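You operate a simulated robot arm through the tools that you are given. There is no shell and no other tool.

Carry out the task below with a simulated robot arm. There is one attempt and no reset: what you move stays moved.

JOB
Plumb the purple stand, lock it and stand the blue beaker on it.
Fine: free the lock screw first; the line hangs on the green stripe; the lock screw ends in its green field; the beaker stands on the plate. Set down upright: blue beaker.
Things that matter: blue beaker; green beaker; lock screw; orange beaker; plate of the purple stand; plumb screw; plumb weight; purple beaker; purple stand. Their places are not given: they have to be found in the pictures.

Only the result counts: the job must be done as asked and must still hold three seconds after the hand-in. Knocking over, shifting, dropping, spilling or breaking anything else fails it.

ROBOT AND FRAMES
A 6-joint arm with a two-finger parallel gripper, fixed in place. Base frame: the origin is at the foot of the arm, x ahead of it, y to its left, z up; the work surface is at about z = 0.9. Readings come in m, degrees, newtons and seconds.
With the tool pointing down near the work surface it reaches from about 0.24 to 0.64 m from the base axis. Its first joint turns from -66.0 to 66.0 degrees. Payload 2.7 kg.
The tool frame sits at the grasp point between the pads (the TCP): z along the fingers, y along the line on which they close. The tips reach 0.023 m beyond it. Largest opening 0.094 m; finger width 0.038, thickness 0.01; the body of the gripper, 0.054 by 0.096 m, starts 0.039 m behind the TCP.
Orientation is told as [roll, pitch, yaw] about the base's x, y, z axes, in that order, counted from this pose: with the fingers straight down and closing along the base's y, the tool's x points along the base's -x, its y along +y and its z along -z.

CONTROLS
- The arm moves only by the tool play_rows. Its argument "series" is text: rows parted by semicolons, each of 7 numbers parted by spaces: the turn, a rotation vector about the tool's x, y, z in rad, then the shift along the tool's x, y, z in m, then the opening, from 0 (shut) to 1 (fully open). In form: wx wy wz x y z fingers; .... A call has 1 to 20 rows; each row is the pose to reach, as a shift and turn from the pose commanded when the call began, along the tool's axes at that moment. Each row takes 0.2 s and may step no farther than 0.05 m and 8.6 degrees from the row before; otherwise, or with a gripper value out of range, the whole call is refused. A pose out of reach is approached as far as the arm can. The call stops where the force on the tool passes 90 N (or 10 N more than at its start, if that is more) or the arm is blocked; 0.2 s more then pass. Each finger travels about 0.045 m/s and halts on what it meets, pressing with about 31 N; the grip force reading is that of the motor and also rises with nothing between the fingers. The clock runs only during rows and for 0.2 s after the last one: add rows that repeat a pose to give the fingers time. The reply holds the time, the measured pose of the TCP, the force on the tool along the base axes, the opening and the grip force, in the units named above and with some noise, with the torque about the TCP (base axes, N m) and any sound that the robot's microphone picked up, and new pictures: "pictures" is both (left out), scene, wrist or none.
- Cameras (640 x 400 px; columns grow to the right, rows downward): "scene" is fixed at [0.0814, -0.4488, 1.3858]; the picture's right is [0.64, -0.77, 0.00], its down [-0.56, -0.46, -0.68] and it looks along [0.53, 0.43, -0.73] (base axes); focal length 214 px, centre (320, 200). "wrist" rides on the gripper at [0.087, 0.016, -0.074] in the tool frame; the picture's right is [-0.18, 0.98, 0.00], its down [-0.58, -0.11, -0.81] and it looks along [-0.79, -0.15, 0.59] (tool axes); focal length 243 px, centre (320, 200).
- point_at(camera, pixels): for up to 12 pixels [column, row] of the newest picture of that camera ("zoom" is the newest enlarged one), the place [x, y, z] in the base frame of the surface seen there, good to about 0.002 m. The clock stands still meanwhile.
- enlarge(camera, box): a new picture of the part [left, top, right, bottom] of that camera's present view, enlarged. The clock stands still meanwhile.
- job_done(): hands the job in; it is judged then, once.

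Open the gripper and draw the arm clear of the work before you hand the job in, unless the task says otherwise.

The tools are called after ">>>" as a command line: name --argument value ..., lists and objects as JSON in quotes. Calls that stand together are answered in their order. play_rows: Moves the arm, as the interface text tells. Its arguments: {"type":"object","properties":{"series":{"type":"string"},"pictures":{"type":"string","enum":["both","scene","wrist","none"]}},"required":["series"]} The other tools are called the same way: point_at (camera, pixels) gives the place of the surface under pixels of a picture; enlarge (camera, box) takes an enlarged picture of a part of a camera's view; job_done () hands the job in.

At the start:

```text
time_s: 0.0
eef_pos: [0.3181, 0.1571, 1.3126]
tcp_rot: [0.1, -0.1, 0.0]
ft_force: [-0.1, -1.0, 1.1]
torque: [0.0, -0.01, 0.01]
width: 0.0942
gripper_force: 0.0
```

scene: 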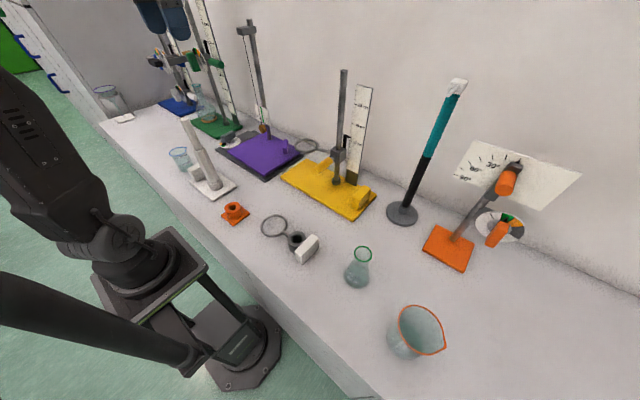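
wrist: 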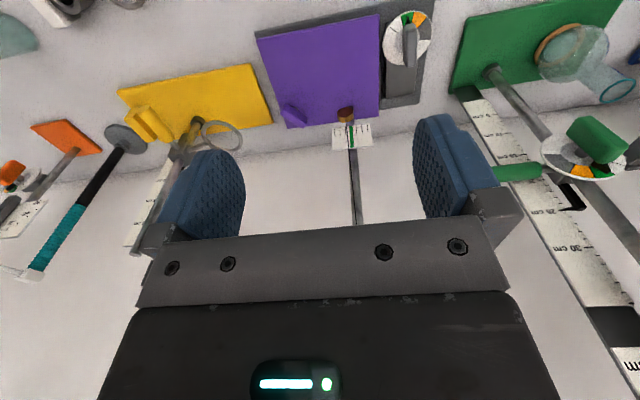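

The purple stand is at about (260,152) in the scene picture, with the dial and lock lever at about (408,38) in the wrist view. I enlarge both for details.

>>> enlarge --camera "scene" --box '[200, 90, 330, 190]'

>>> enlarge --camera "wrist" --box '[240, 0, 460, 150]'

>>> enlarge --camera "scene" --box '[80, 0, 280, 220]'

>>> enlarge --camera "scene" --box '[200, 180, 460, 380]'

```text
4.00 times, centred on (265, 140) of scene
```

zoom: 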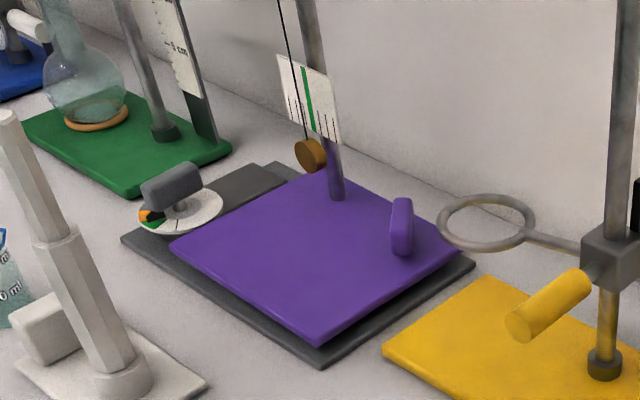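

```text
2.67 times, centred on (350, 75) of wrist
```

zoom: 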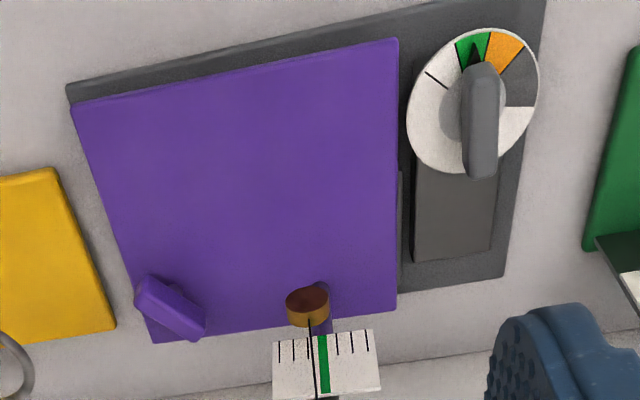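

```text
1.82 times, centred on (180, 110) of scene
```

zoom: 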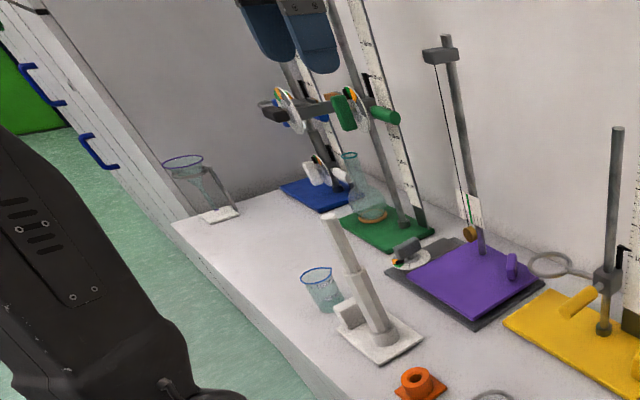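

```text
2.00 times, centred on (330, 280) of scene
```

zoom: 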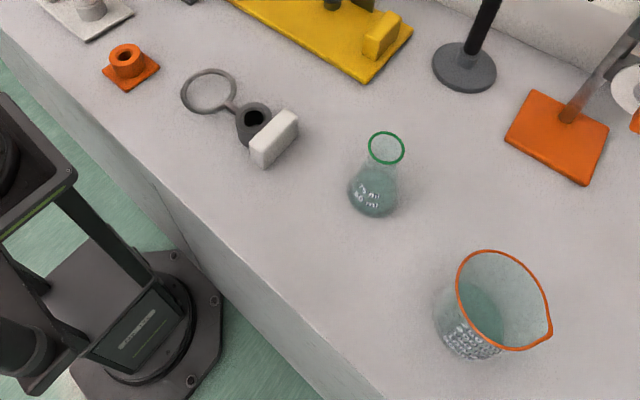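

I need coordinates and closer views of the beakers and the dial, so I enlarge further.

>>> enlarge --camera "scene" --box '[85, 75, 149, 135]'

>>> enlarge --camera "wrist" --box '[370, 0, 450, 50]'

>>> enlarge --camera "scene" --box '[160, 130, 250, 200]'

>>> point_at --camera "scene" --pixels '[[180, 158], [172, 152], [187, 152], [183, 168], [106, 90], [230, 142], [282, 146], [262, 152], [263, 128], [358, 268], [415, 330], [250, 135]]'

```text
6.67 times, centred on (117, 105) of scene
```

zoom: 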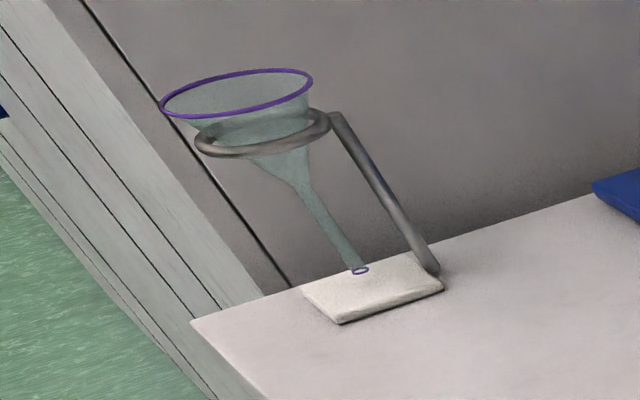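

```text
8.00 times, centred on (410, 25) of wrist
```

zoom: 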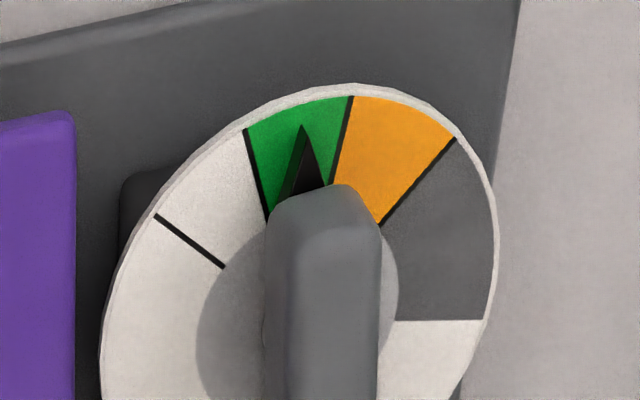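

```text
5.71 times, centred on (205, 165) of scene
```

zoom: 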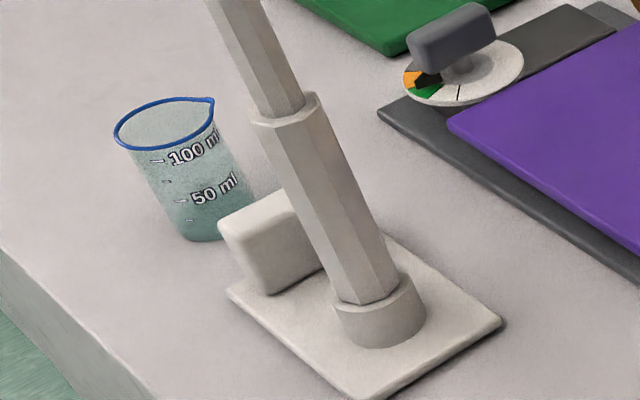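

```text
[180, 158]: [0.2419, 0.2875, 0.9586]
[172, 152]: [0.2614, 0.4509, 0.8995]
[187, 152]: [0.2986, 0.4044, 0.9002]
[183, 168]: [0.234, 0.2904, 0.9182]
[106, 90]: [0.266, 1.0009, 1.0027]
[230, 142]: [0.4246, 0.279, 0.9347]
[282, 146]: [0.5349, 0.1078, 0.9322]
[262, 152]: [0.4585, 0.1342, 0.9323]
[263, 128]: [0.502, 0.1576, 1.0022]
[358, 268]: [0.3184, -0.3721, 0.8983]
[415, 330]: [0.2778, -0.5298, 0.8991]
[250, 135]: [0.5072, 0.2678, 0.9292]
```

The blue beaker is at scene (178,160) and the purple item is a funnel at (110,95). The lock pointer now sits in the green field, so I probe the lever and dial, the plumb screw knob and the scale in the wrist view.

>>> point_at --camera "wrist" --pixels '[[409, 27], [411, 45], [412, 62], [388, 45], [425, 55], [400, 18], [290, 105], [302, 116], [296, 122], [347, 113], [350, 135], [320, 60]]'

>>> enlarge --camera "wrist" --box '[320, 90, 380, 150]'

>>> enlarge --camera "wrist" --box '[265, 80, 325, 130]'

>>> enlarge --camera "scene" --box '[245, 95, 309, 155]'

```text
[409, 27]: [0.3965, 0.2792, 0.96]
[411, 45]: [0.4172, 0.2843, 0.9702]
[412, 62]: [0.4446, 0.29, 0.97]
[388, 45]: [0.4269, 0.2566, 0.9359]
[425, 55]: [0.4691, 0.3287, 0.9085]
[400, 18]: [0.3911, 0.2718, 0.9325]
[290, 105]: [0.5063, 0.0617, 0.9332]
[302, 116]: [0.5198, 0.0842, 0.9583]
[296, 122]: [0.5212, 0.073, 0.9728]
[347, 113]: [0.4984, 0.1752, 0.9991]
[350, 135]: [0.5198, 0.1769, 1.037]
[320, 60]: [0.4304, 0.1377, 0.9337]
```

```text
6.67 times, centred on (350, 120) of wrist
```

zoom: 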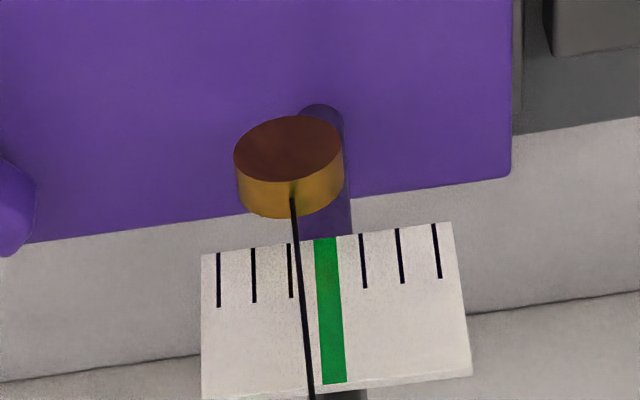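

```text
8.00 times, centred on (295, 105) of wrist
```

zoom: 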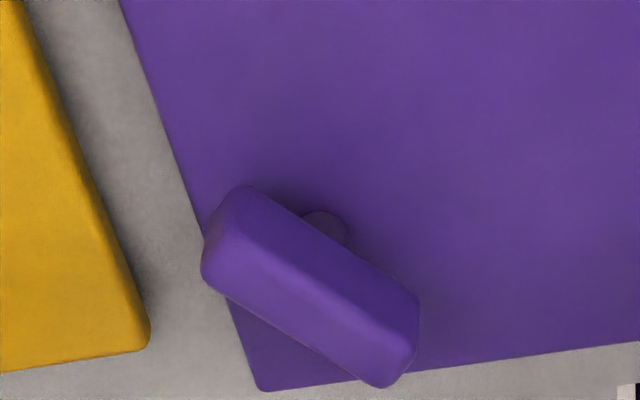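

```text
6.67 times, centred on (277, 125) of scene
```

zoom: 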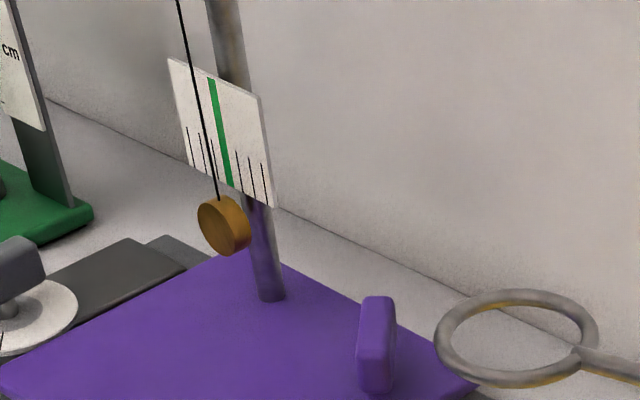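

Before moving I probe obstacles in the scene view: the white post (185,122)-(212,185), the yellow stand's ring (303,145), and the purple mast top (248,25).

>>> point_at --camera "scene" --pixels '[[185, 124], [200, 155], [212, 184], [222, 195], [197, 173], [296, 147], [316, 145], [305, 151], [247, 28], [240, 30], [262, 110], [343, 75]]'

>>> point_at --camera "wrist" --pixels '[[205, 135], [240, 140], [222, 122], [190, 140], [65, 8], [35, 35], [352, 200], [597, 50], [590, 135], [515, 172], [118, 2], [200, 125]]'

```text
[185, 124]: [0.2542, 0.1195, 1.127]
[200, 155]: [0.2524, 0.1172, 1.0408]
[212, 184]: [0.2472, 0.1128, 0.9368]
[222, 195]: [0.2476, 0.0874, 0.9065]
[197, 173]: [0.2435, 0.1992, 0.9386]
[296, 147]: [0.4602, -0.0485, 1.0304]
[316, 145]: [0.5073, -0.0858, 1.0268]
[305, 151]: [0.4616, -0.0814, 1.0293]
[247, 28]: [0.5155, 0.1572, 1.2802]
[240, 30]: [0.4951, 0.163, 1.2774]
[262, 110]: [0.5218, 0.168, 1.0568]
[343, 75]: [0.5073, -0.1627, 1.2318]
```

```text
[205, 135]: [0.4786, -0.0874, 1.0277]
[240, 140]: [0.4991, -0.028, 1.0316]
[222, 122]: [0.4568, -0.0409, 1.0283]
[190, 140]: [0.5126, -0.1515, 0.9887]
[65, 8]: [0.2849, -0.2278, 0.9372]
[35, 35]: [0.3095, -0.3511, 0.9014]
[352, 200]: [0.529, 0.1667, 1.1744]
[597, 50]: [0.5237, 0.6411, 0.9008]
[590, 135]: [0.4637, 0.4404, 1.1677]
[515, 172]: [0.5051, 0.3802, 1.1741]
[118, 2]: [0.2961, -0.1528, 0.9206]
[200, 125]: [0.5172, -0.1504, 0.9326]
```

The dial lever is near (0.42,0.284,0.97), and the white post is at (0.254,0.118) up to z≈1.13. I move the wrist camera to about 0.25 m from the dial for a close look.

>>> play_rows --series "0 0 0 0.001 0.025 0.035 1; 0 0 0 0.002 0.05 0.07 1; 0 0 0 0.004 0.075 0.105 1; 0 0 0 0.006 0.1 0.14 1; 0 0 0 0.008 0.125 0.175 1; 0 0 0 0.008 0.149 0.21 1; 0 0 0 0.008 0.149 0.23 1; 0 0 0 0.008 0.149 0.23 1"

```text
time_s: 1.8
eef_pos: [0.3098, 0.3087, 1.0811]
tcp_rot: [0.1, -0.1, 0.0]
ft_force: [0.3, -0.2, -0.2]
torque: [0.0, 0.0, 0.01]
width: 0.094
gripper_force: 0.0
```

scene: 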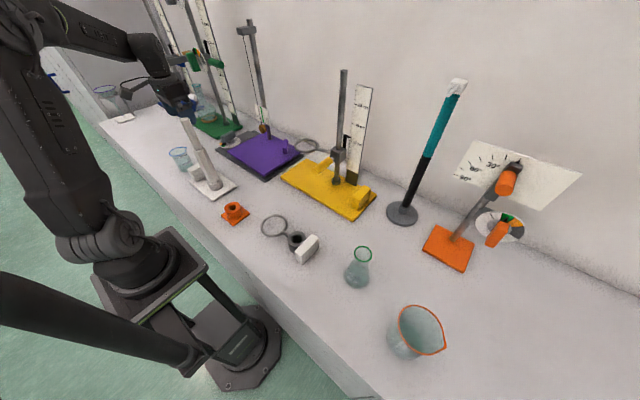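
wrist: 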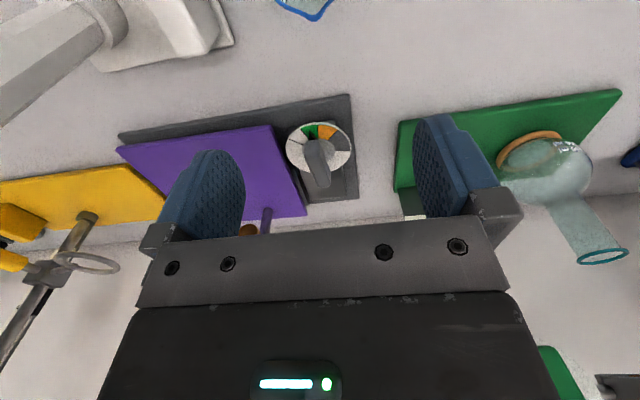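

The dial is at wrist (318,150) now; I enlarge it and the scene around the arm's wrist to judge clearances.

>>> enlarge --camera "scene" --box '[90, 0, 290, 125]'

>>> enlarge --camera "wrist" --box '[270, 110, 370, 200]'

```text
3.20 times, centred on (190, 62) of scene
```

zoom: 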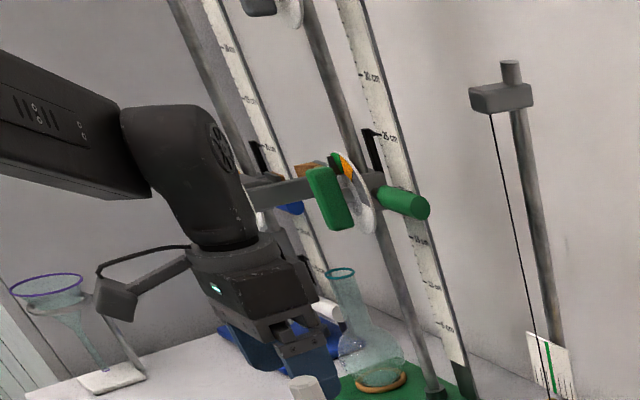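

```text
4.44 times, centred on (320, 155) of wrist
```

zoom: 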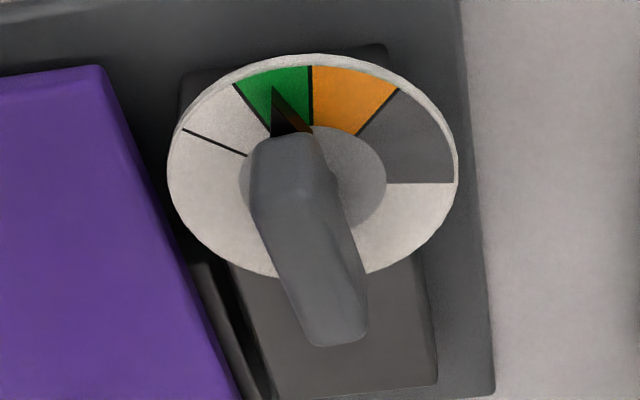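

Now I probe the lever, dial rim, hub and pointer tip in the enlarged wrist picture.

>>> enlarge --camera "wrist" --box '[270, 110, 370, 200]'

>>> point_at --camera "zoom" --pixels '[[275, 100], [285, 165], [325, 285], [258, 165], [318, 165], [300, 290], [355, 285], [170, 165], [455, 170], [318, 60], [205, 142], [325, 335]]'

```text
4.44 times, centred on (320, 155) of wrist
```

zoom: 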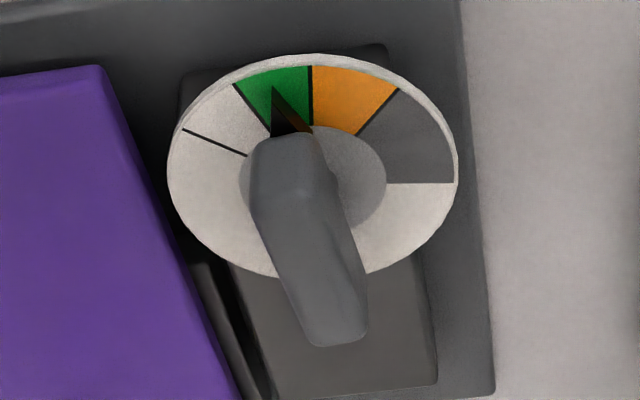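

```text
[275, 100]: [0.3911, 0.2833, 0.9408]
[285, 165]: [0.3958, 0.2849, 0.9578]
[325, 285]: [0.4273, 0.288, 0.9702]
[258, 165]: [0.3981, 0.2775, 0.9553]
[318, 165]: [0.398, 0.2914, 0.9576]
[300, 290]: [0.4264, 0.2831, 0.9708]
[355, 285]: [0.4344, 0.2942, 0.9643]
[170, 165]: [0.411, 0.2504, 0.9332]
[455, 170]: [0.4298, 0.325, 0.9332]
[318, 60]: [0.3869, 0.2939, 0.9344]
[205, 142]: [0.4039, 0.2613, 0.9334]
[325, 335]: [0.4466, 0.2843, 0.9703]
```

The dial centre fits to about (0.425,0.287), the lever points at about 185° (yaw ≈ 4°), and a tick at about 230° marks the free zone. I go above the lever with the gripper open and aligned to it.

>>> play_rows --series "0 0 -0.02 -0.03 -0.005 0.01 1; 0 0 -0.04 -0.06 -0.01 0.025 1; 0 0 -0.06 -0.09 -0.015 0.045 1; 0 0 -0.07 -0.115 -0.021 0.065 1; 0 0 -0.07 -0.115 -0.021 0.072 1; 0 0 -0.07 -0.115 -0.021 0.072 1"

```text
time_s: 3.2
eef_pos: [0.4267, 0.2852, 1.0098]
tcp_rot: [0.0, -0.1, 4.0]
ft_force: [-1.1, -0.1, 0.2]
torque: [0.0, -0.01, 0.0]
width: 0.0939
gripper_force: 0.2
```

scene: 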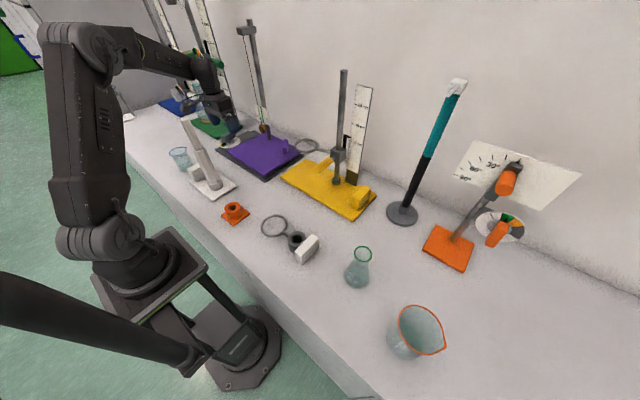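
wrist: 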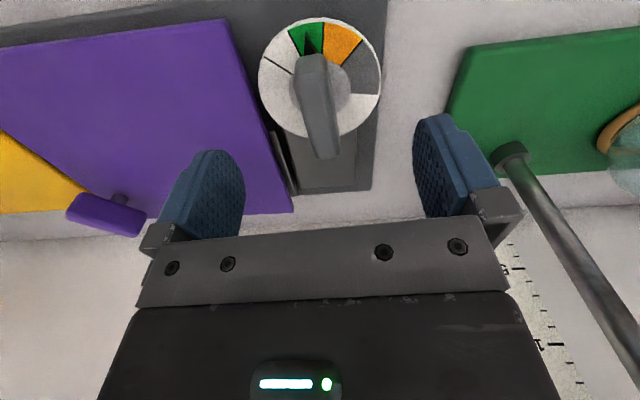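

The lever lies in view between the fingers at (318,100). I refine the dial and lever coordinates and check the green stand's rod beside the right finger.

>>> point_at --camera "wrist" --pixels '[[310, 62], [325, 152], [306, 100], [336, 100], [259, 85], [381, 75], [320, 135], [265, 60], [322, 25], [380, 95], [530, 190], [580, 280]]'

>>> enlarge --camera "wrist" --box '[240, 0, 400, 170]'

>>> enlarge --camera "scene" --box '[150, 30, 290, 170]'

```text
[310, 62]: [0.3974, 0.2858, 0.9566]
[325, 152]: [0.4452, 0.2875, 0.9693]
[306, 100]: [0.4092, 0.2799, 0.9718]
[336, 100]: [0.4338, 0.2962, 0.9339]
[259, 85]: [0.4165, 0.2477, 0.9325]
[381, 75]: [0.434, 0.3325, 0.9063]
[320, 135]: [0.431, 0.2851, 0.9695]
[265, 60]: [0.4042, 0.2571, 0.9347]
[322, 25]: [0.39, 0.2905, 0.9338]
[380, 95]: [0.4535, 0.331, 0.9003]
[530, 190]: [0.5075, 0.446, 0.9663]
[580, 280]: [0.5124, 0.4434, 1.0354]
```

```text
2.35 times, centred on (320, 85) of wrist
```

zoom: 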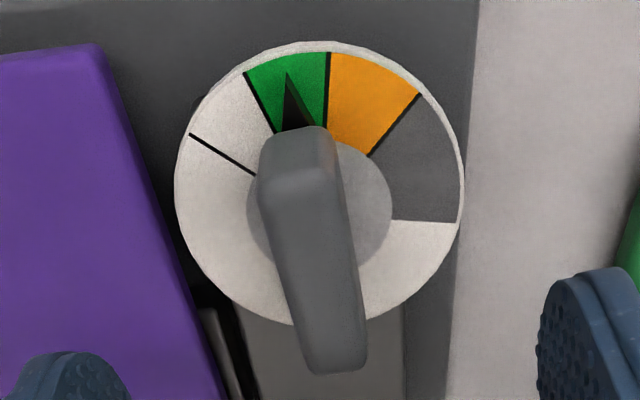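

```text
2.86 times, centred on (220, 100) of scene
```

zoom: 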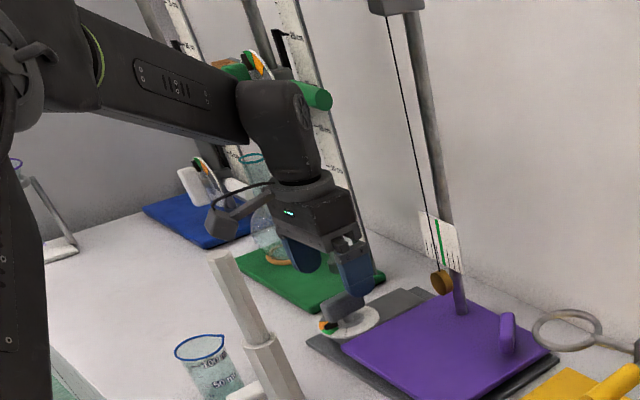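

Fingers straddle the lever with the dial centre at about (0.425,0.286). I descend 0.045 m so the tips stay just above the dial at z≈0.942, then close on the lever.

>>> play_rows --series "0 0 0 0 0.001 0.015 1; 0 0 0 0 0.001 0.03 1; 0 0 0 0 0.001 0.045 1; 0 0 0 0 0.001 0.045 1; 0 0 0 0 0.001 0.045 0.5; 0 0 0 0 0.001 0.045 0.3; 0 0 0 0 0.001 0.045 0; 0 0 0 0 0.001 0.045 0; 0 0 0 0 0.001 0.045 0; 0 0 0 0 0.001 0.045 0"

```text
time_s: 5.4
eef_pos: [0.4261, 0.2856, 0.9661]
tcp_rot: [-0.1, -0.1, 3.9]
ft_force: [-1.2, -16.6, 2.7]
torque: [0.35, 0.47, 0.04]
width: 0.0181
gripper_force: 44.9
```

scene: 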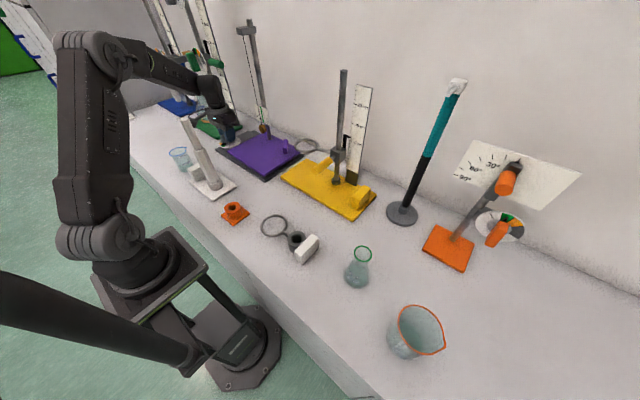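
wrist: 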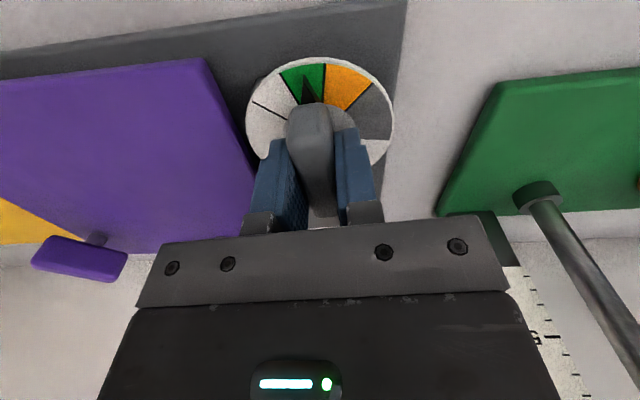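

The lever is gripped (width 0.018), but there is a −16.6 N side load, so my centre is slightly off in y. I nudge by −1.5 mm to relieve it.

>>> play_rows --series "0 0 0 0 -0.0015 0 0; 0 0 0 0 -0.0015 0 0" --pictures "none"

```text
time_s: 6.0
eef_pos: [0.4259, 0.2848, 0.9655]
tcp_rot: [0.0, -0.1, 4.0]
ft_force: [4.5, -7.5, 0.4]
torque: [-0.21, 1.45, -0.01]
width: 0.0177
gripper_force: 44.8
```

The load fell to −7.5 N, so I shift another −1.2 mm and begin turning counter-clockwise (base yaw +) by 16° to check forces.

>>> play_rows --series "0 0 0 0 -0.0012 0 0; 0 0 -0.07 0 -0.0012 0 0; 0 0 -0.14 0 -0.0012 0 0; 0 0 -0.21 0 -0.0012 0 0; 0 0 -0.28 0 -0.0012 0 0; 0 0 -0.28 0 -0.0012 0 0"

```text
time_s: 7.4
eef_pos: [0.4263, 0.2851, 0.9661]
tcp_rot: [0.0, -0.2, 20.2]
ft_force: [5.3, 18.5, -12.3]
torque: [0.16, 0.12, 0.04]
width: 0.018
gripper_force: 45.1
```

scene: 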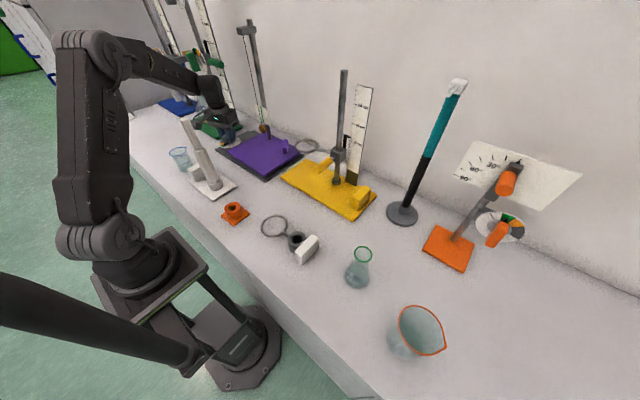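
wrist: 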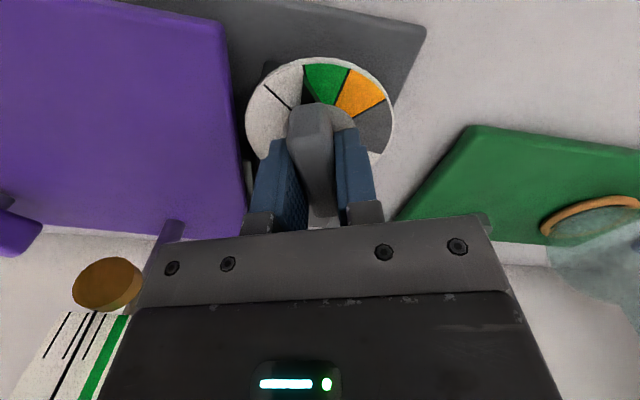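

The pointer has moved to the green/white border and the torque is small, so the lever turns freely. I keep turning counter-clockwise toward about 55°, with a small correction for the side load.

>>> play_rows --series "0 0 -0.1 0 0.0015 0 0; 0 0 -0.2 0 0.0015 0 0; 0 0 -0.3 0 0.0015 0 0; 0 0 -0.4 0 0.0015 0 0; 0 0 -0.4 0 0.0015 0 0"

```text
time_s: 8.6
eef_pos: [0.4249, 0.2856, 0.9655]
tcp_rot: [-0.1, -0.1, 43.1]
ft_force: [6.3, 14.6, -15.4]
torque: [0.94, -0.34, 0.01]
width: 0.0178
gripper_force: 45.4
```

scene: 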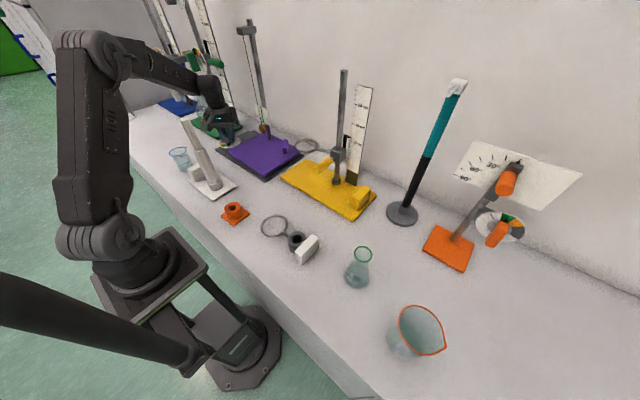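
wrist: 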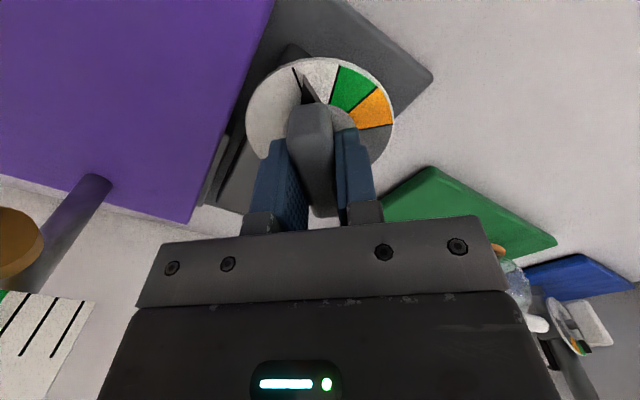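

The pointer is now close to the free tick. I turn about 28° more to be well past it.

>>> play_rows --series "0 0 -0.1 0 0.001 0.001 0; 0 0 -0.2 0 0.001 0.001 0; 0 0 -0.3 0 0.001 0.001 0; 0 0 -0.4 0 0.001 0.001 0; 0 0 -0.5 0 0.001 0.001 0; 0 0 -0.5 0 0.001 0.001 0"

```text
time_s: 10.0
eef_pos: [0.425, 0.2858, 0.9661]
tcp_rot: [-0.1, -0.1, 71.7]
ft_force: [6.3, 5.1, 1.7]
torque: [1.57, 0.19, 0.0]
width: 0.0178
gripper_force: 45.2
```

scene: 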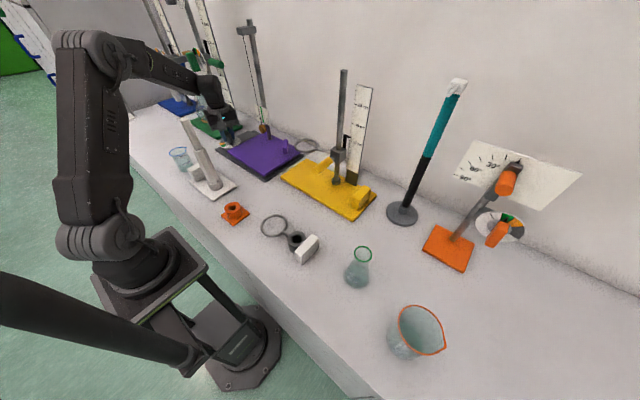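
wrist: 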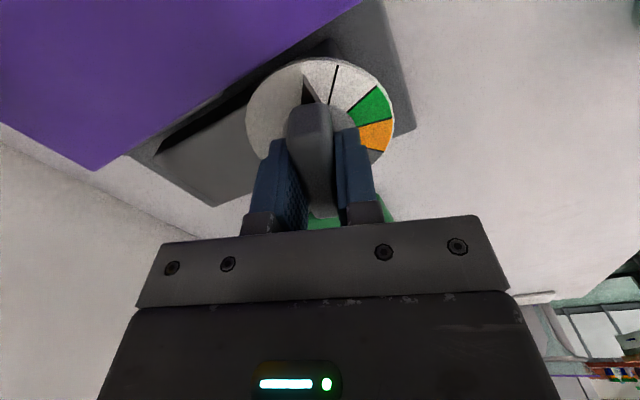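

The pointer is clearly past the tick in the white free field. I open the fingers, rise 0.09 m and turn the wrist back to yaw ≈ 0.

>>> play_rows --series "0 0 0 0 0 0 0.3; 0 0 0 0 0 0 0.5; 0 0 0 0 0 0 0.5; 0 0 0 0 0 -0.03 0.5; 0 0 0 0 0 -0.06 0.5; 0 0 0.1 0 0 -0.09 0.5; 0 0 0.2 0 0 -0.09 0.5; 0 0 0.34 0 0 -0.09 0.5; 0 0 0.48 0 0 -0.09 0.5; 0 0 0.62 0 0 -0.09 0.5; 0 0 0.76 0 0 -0.09 0.5; 0 0 0.9 0 0 -0.09 0.5; 0 0 1.04 0 0 -0.09 0.5; 0 0 1.18 0 0 -0.09 0.5; 0 0 1.25 0 0 -0.09 0.5; 0 0 1.25 0 0 -0.09 0.5"

```text
time_s: 13.4
eef_pos: [0.425, 0.2849, 1.055]
tcp_rot: [0.0, -0.1, 0.0]
ft_force: [-0.2, 0.5, 0.2]
torque: [0.01, -0.01, 0.0]
width: 0.0469
gripper_force: 0.1
```

scene: 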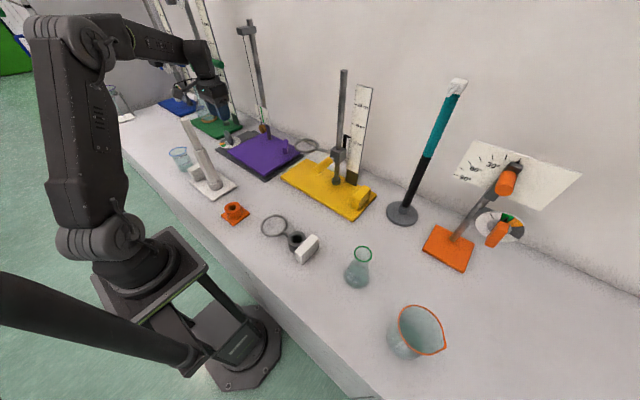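
wrist: 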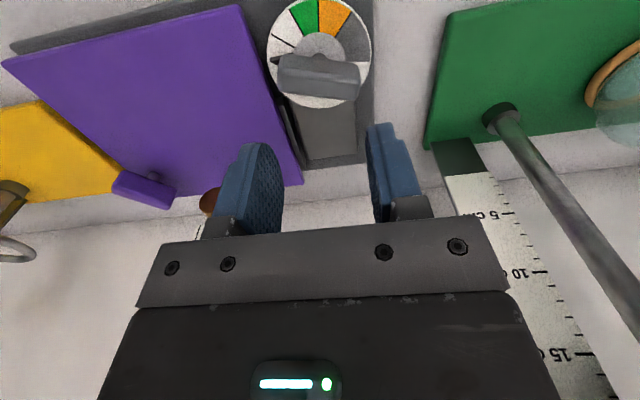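

Lever is released, pointer at left (free). Now I move at height to view the plumb screw, keeping well in front (x≤0.38) of the hanging line at x≈0.50.

>>> play_rows --series "0 0 0 0.02 0 -0.03 0.8; 0 0 0 0.045 0 -0.065 0.8; 0 0 0 0.045 -0.04 -0.065 0.8; 0 0 0 0.045 -0.08 -0.065 0.8; 0 0 0 0.045 -0.12 -0.065 0.8; 0 0 0 0.045 -0.16 -0.065 0.8; 0 0 0 0.045 -0.195 -0.065 0.8; 0 0 0 0.045 -0.195 -0.065 0.8; 0 0 0 0.045 -0.195 -0.065 0.8"

```text
time_s: 15.4
eef_pos: [0.3802, 0.0896, 1.1206]
tcp_rot: [0.0, -0.1, 0.0]
ft_force: [-0.4, -0.3, 0.0]
torque: [0.01, -0.01, -0.01]
width: 0.0749
gripper_force: 0.0
```

scene: 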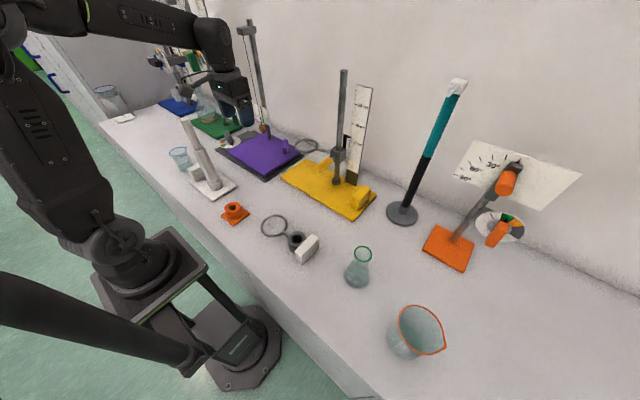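
wrist: 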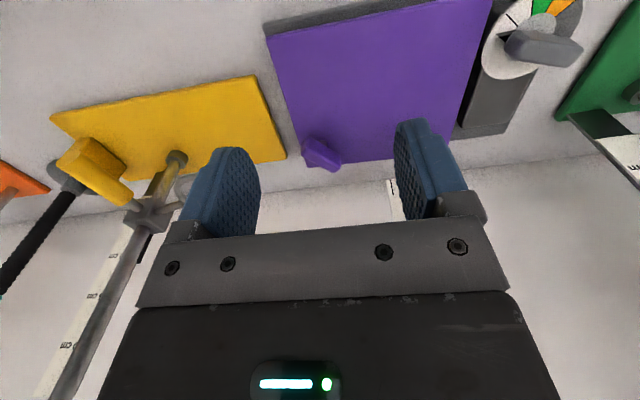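

The plumb screw is visible between the fingers at wrist (322,153). I enlarge it and probe its ends and sides.

>>> enlarge --camera "scene" --box '[240, 90, 320, 170]'

>>> enlarge --camera "wrist" --box '[290, 120, 354, 184]'

>>> point_at --camera "wrist" --pixels '[[312, 145], [322, 153], [333, 162], [303, 150], [340, 162], [320, 168], [302, 142], [326, 137], [295, 150], [270, 40], [480, 60], [448, 153]]'

```text
5.00 times, centred on (280, 130) of scene
```

zoom: 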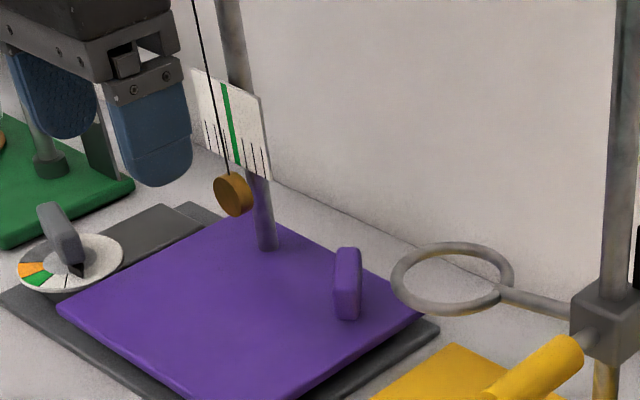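

```text
6.25 times, centred on (322, 152) of wrist
```

zoom: 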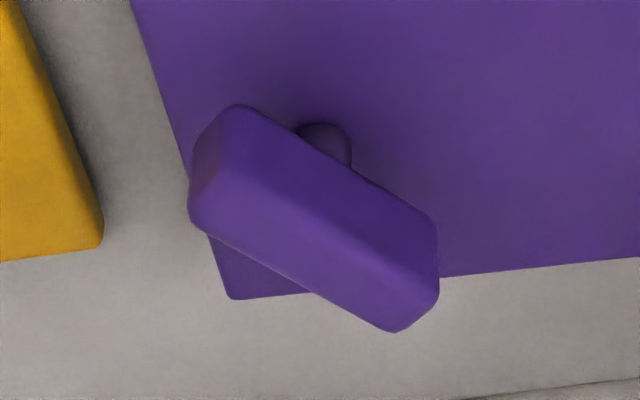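

```text
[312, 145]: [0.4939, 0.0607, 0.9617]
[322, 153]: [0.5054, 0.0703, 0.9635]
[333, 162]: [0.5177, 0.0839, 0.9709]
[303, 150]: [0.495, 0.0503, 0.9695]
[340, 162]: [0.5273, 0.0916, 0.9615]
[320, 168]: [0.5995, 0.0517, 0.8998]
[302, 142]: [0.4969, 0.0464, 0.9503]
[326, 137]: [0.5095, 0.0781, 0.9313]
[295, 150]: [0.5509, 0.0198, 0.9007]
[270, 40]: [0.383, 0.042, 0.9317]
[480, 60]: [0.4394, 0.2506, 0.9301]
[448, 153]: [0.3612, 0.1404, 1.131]
```

I probe the screw's top face more finely in the enlarged picture to get its direction and centre.

>>> point_at --camera "zoom" --pixels '[[200, 210], [250, 190], [260, 235], [300, 215], [320, 270], [350, 250], [380, 310], [400, 275], [425, 250], [432, 290], [325, 145], [335, 175]]'

```text
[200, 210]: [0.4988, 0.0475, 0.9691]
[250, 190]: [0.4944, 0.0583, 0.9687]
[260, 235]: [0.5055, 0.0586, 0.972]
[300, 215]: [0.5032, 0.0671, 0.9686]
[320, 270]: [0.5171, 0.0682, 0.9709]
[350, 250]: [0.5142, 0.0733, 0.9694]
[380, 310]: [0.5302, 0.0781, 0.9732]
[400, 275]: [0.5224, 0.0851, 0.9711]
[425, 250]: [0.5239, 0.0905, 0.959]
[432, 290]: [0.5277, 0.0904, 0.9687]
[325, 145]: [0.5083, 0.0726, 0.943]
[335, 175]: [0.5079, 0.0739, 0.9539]
```

The plumb screw's wing runs along about 44° with its centre near (0.512,0.070) and top at z≈0.971. I approach above it with yaw 44°, fairly high, to check clearance to the mast and the yellow ring.

>>> play_rows --series "0 0 -0.11 -0.02 -0.003 0 0.8; 0 0 -0.22 -0.045 -0.006 0 0.8; 0 0 -0.33 -0.07 -0.01 0.01 0.8; 0 0 -0.44 -0.095 -0.015 0.02 0.8; 0 0 -0.55 -0.12 -0.0196 0.03 0.8; 0 0 -0.66 -0.132 -0.0196 0.04 0.8; 0 0 -0.77 -0.132 -0.0196 0.05 0.8; 0 0 -0.77 -0.132 -0.0196 0.05 0.8"

```text
time_s: 17.2
eef_pos: [0.5112, 0.0708, 1.0712]
tcp_rot: [-0.2, -0.1, 44.2]
ft_force: [0.3, 0.1, -0.2]
torque: [-0.01, -0.02, 0.04]
width: 0.0752
gripper_force: 0.3
```

scene: 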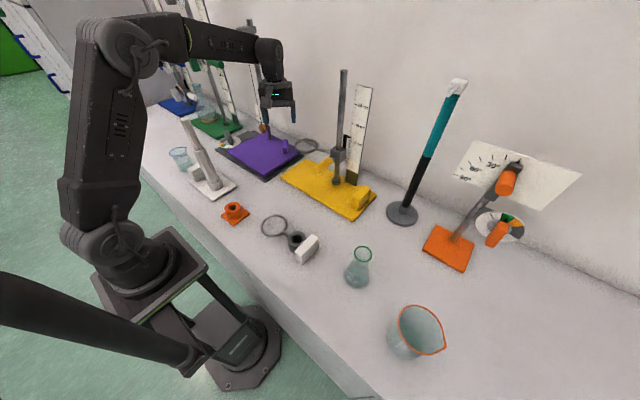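
wrist: 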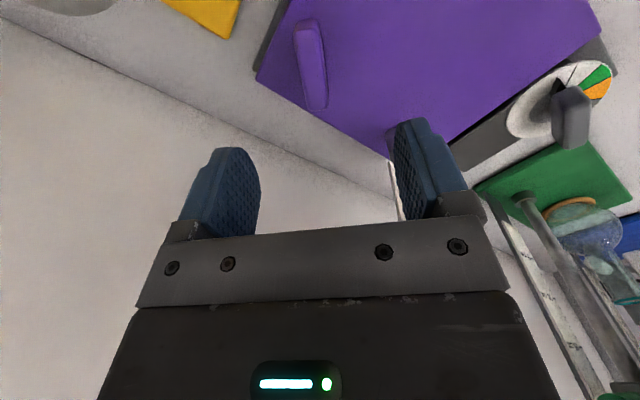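

I check clearance around the mast and line, and re-measure the screw wing at wrist (312,62).

>>> enlarge --camera "scene" --box '[210, 10, 350, 170]'

>>> enlarge --camera "wrist" --box '[260, 0, 380, 120]'

>>> point_at --camera "wrist" --pixels '[[308, 25], [313, 50], [318, 75], [320, 103], [298, 40], [326, 50], [305, 100], [329, 95], [265, 75], [385, 150], [400, 135], [300, 80]]'

```text
2.50 times, centred on (280, 90) of scene
```

zoom: 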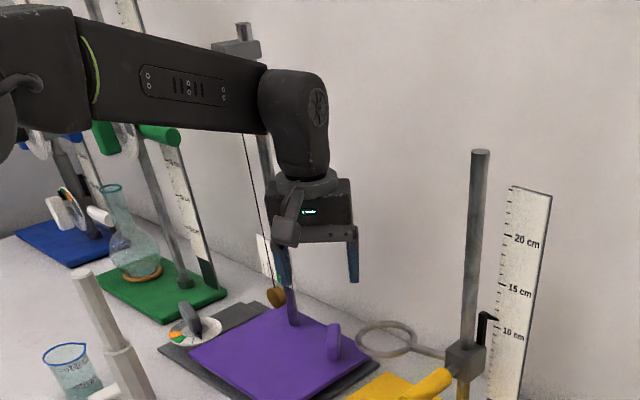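

```text
3.33 times, centred on (320, 60) of wrist
```

zoom: 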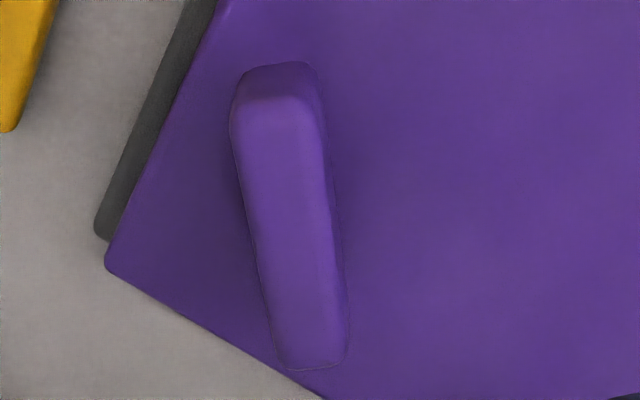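

```text
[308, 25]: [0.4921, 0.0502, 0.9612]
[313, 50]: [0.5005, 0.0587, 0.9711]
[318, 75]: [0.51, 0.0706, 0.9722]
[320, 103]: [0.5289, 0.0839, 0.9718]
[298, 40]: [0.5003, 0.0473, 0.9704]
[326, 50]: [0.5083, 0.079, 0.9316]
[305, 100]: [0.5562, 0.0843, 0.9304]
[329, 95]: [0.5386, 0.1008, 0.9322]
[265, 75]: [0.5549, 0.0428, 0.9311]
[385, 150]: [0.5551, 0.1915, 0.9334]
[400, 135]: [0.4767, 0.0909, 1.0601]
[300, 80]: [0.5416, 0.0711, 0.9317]
```

I probe the forearm and wrist cap surfaces and the mast top in the scene picture to quantify clearance before descending.

>>> point_at --camera "scene" --pixels '[[276, 52], [282, 45], [262, 60], [240, 45], [215, 35], [250, 35], [249, 25], [240, 28], [258, 75], [275, 80], [262, 48], [251, 70]]'

```text
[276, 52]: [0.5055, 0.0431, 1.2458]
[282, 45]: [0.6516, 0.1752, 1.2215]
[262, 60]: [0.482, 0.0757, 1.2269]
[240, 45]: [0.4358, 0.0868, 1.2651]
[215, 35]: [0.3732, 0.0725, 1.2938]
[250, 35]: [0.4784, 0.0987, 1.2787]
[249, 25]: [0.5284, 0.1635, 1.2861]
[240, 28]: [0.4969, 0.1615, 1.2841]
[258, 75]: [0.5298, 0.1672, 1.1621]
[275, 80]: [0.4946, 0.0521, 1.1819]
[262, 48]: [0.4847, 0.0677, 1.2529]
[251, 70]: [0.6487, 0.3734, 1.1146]
```

The forearm clears the mast and line by about 4–5 cm. I descend to z≈0.965 over the plumb screw and check before closing.

>>> play_rows --series "0 0 0 0 -0.001 0.03 0.8; 0 0 0 0 -0.001 0.06 0.8; 0 0 0 0 -0.001 0.085 0.8; 0 0 0 0 -0.001 0.106 0.8; 0 0 0 0 -0.001 0.106 0.8"

```text
time_s: 18.4
eef_pos: [0.5117, 0.0703, 0.9628]
tcp_rot: [-0.1, 0.0, 44.1]
ft_force: [0.4, -1.1, 1.0]
torque: [0.02, 0.01, 0.03]
width: 0.0752
gripper_force: 0.0
```

scene: 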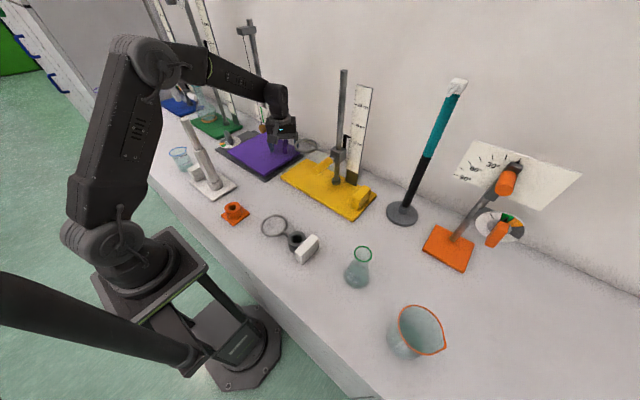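
wrist: 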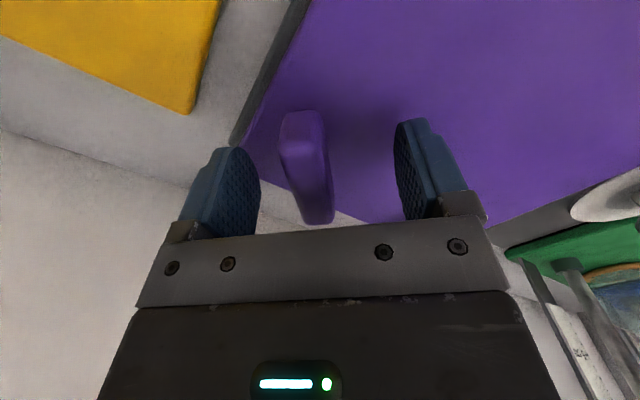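

The screw wing sits about 2 mm toward the left finger (at x≈302 px versus 308 when centred). I shift −2 mm along tool y and close.

>>> play_rows --series "0 0 0 0 -0.002 0 0.6; 0 0 0 0 -0.002 0 0.4; 0 0 0 0 -0.002 0 0.2; 0 0 0 0 -0.002 0 0; 0 0 0 0 -0.002 0 0; 0 0 0 0 -0.002 0 0"

```text
time_s: 19.8
eef_pos: [0.5146, 0.0674, 0.9639]
tcp_rot: [-0.2, -0.2, 43.9]
ft_force: [22.4, -19.0, -2.8]
torque: [0.81, 0.54, -0.05]
width: 0.018
gripper_force: 45.0
```

scene: 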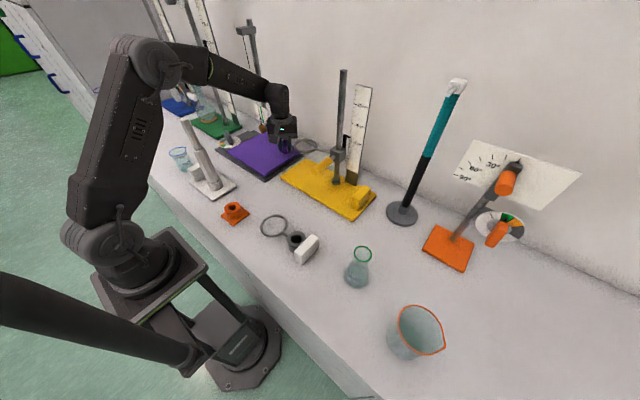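
wrist: 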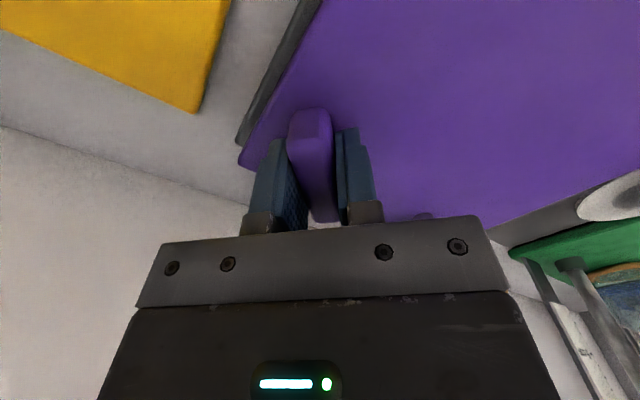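

A 29 N side load along −tool y shows the wing is farther that way. I shift 3 mm more in −y to relieve it.

>>> play_rows --series "0 0 0 0 -0.0015 0 0; 0 0 0 0 -0.003 0 0; 0 0 0 0 -0.003 0 0" --pictures "none"

```text
time_s: 20.6
eef_pos: [0.5151, 0.0663, 0.9648]
tcp_rot: [0.1, 0.0, 44.1]
ft_force: [0.2, -11.7, 4.9]
torque: [1.78, -0.09, -0.09]
width: 0.0182
gripper_force: 44.8
```

The load is down to about 12 N. Now I turn clockwise 24° as a trial (to lift the screw side) and watch the readings.

>>> play_rows --series "0 0 0.07 0 -0.001 0 0; 0 0 0.14 0 -0.001 0 0; 0 0 0.21 0 -0.001 0 0; 0 0 0.28 0 -0.001 0 0; 0 0 0.35 0 -0.001 0 0; 0 0 0.42 0 -0.001 0 0; 0 0 0.42 0 -0.001 0 0"

```text
time_s: 22.2
eef_pos: [0.5149, 0.0675, 0.9662]
tcp_rot: [0.0, -0.1, 20.0]
ft_force: [-19.3, 16.0, 26.0]
torque: [1.0, 0.8, 0.15]
width: 0.018
gripper_force: 45.1
```

scene: 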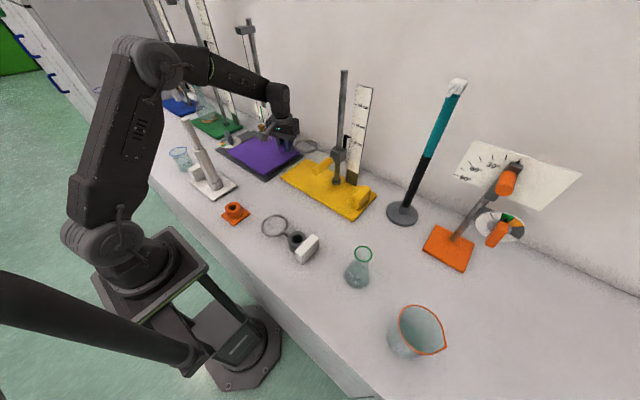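
wrist: 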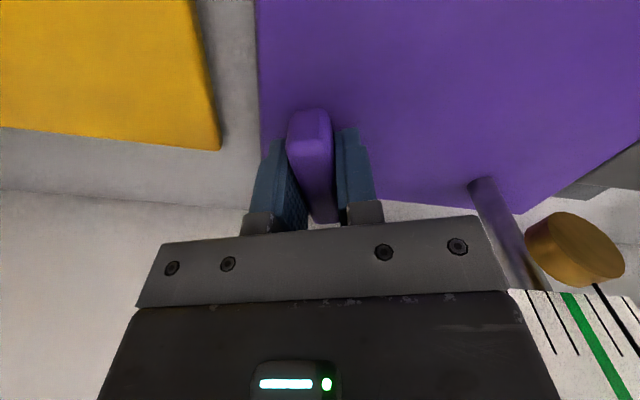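

The +26 N vertical reaction suggests the plate is rising. I open, lift off, retreat forward-clear of the line and take a frontal view of the scale.

>>> play_rows --series "0 0 0 0 0 0 0.3; 0 0 0 0 0 0 0.6; 0 0 0 0 0 0 0.7; 0 0 0 0 0 -0.03 0.7; 0 0 0 0 0 -0.065 0.7; 0 0 0.08 0.03 0.011 -0.09 0.7; 0 0 0.16 0.06 0.022 -0.11 0.7; 0 0 0.24 0.09 0.033 -0.13 0.7; 0 0 0.34 0.12 0.044 -0.15 0.7; 0 0 0.349 0.11 0.072 -0.17 0.7; 0 0 0.349 0.1 0.1 -0.19 0.7; 0 0 0.349 0.0887 0.131 -0.19 0.7; 0 0 0.349 0.0887 0.131 -0.19 0.7; 0 0 0.349 0.0887 0.131 -0.19 0.7"

```text
time_s: 25.2
eef_pos: [0.3892, 0.1583, 1.1537]
tcp_rot: [0.0, -0.1, 0.0]
ft_force: [0.0, -0.1, 0.1]
torque: [-0.03, -0.03, 0.02]
width: 0.0659
gripper_force: 0.2
```

scene: 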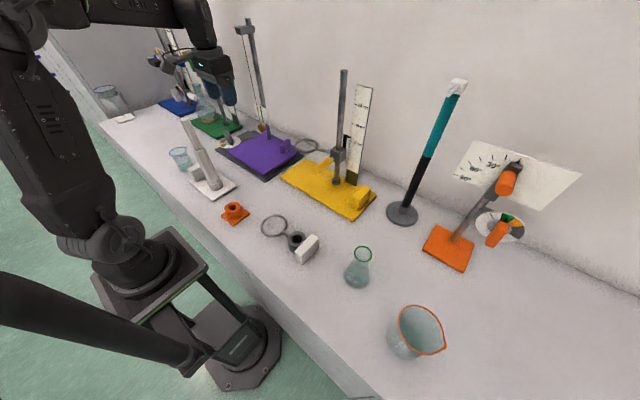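
wrist: 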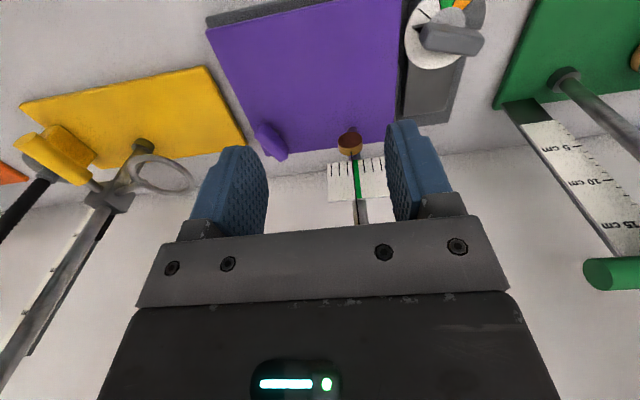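

I enlarge the scale to read where the line hangs.

>>> enlarge --camera "wrist" --box '[315, 120, 400, 230]'

>>> enlarge --camera "scene" --box '[245, 95, 309, 155]'

>>> point_at --camera "wrist" --pixels '[[350, 143], [352, 165], [360, 190], [340, 185], [358, 195], [375, 175], [262, 130], [280, 152], [230, 100], [390, 30], [362, 215]]'

```text
3.64 times, centred on (358, 175) of wrist
```

zoom: 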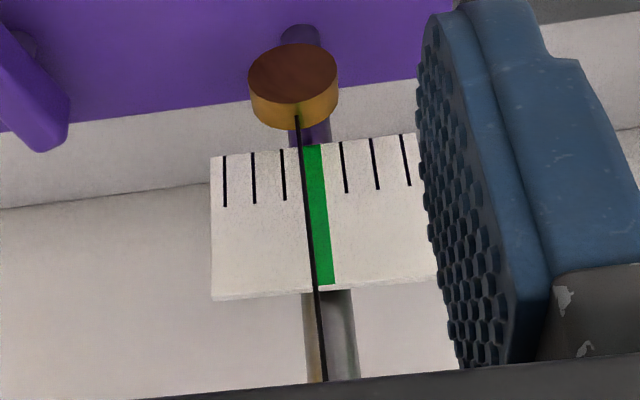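

```text
6.67 times, centred on (277, 125) of scene
```

zoom: 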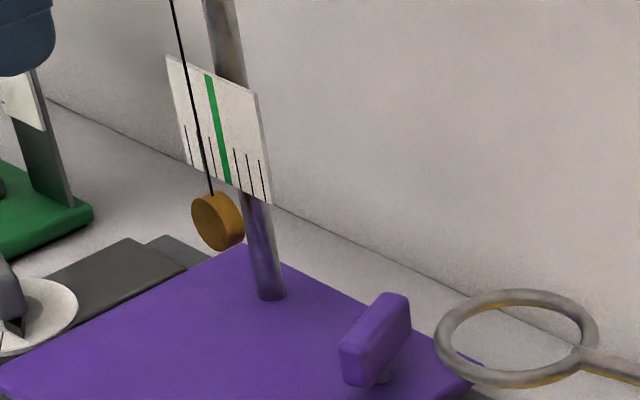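

```text
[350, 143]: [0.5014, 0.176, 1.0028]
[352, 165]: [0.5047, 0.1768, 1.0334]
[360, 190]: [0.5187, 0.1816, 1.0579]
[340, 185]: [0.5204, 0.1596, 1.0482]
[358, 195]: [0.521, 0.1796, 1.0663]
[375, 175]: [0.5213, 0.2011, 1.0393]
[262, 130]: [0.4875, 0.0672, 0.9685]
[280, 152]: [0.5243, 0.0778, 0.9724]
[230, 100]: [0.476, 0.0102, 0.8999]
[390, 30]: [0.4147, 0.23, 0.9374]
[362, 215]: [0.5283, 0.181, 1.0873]
```

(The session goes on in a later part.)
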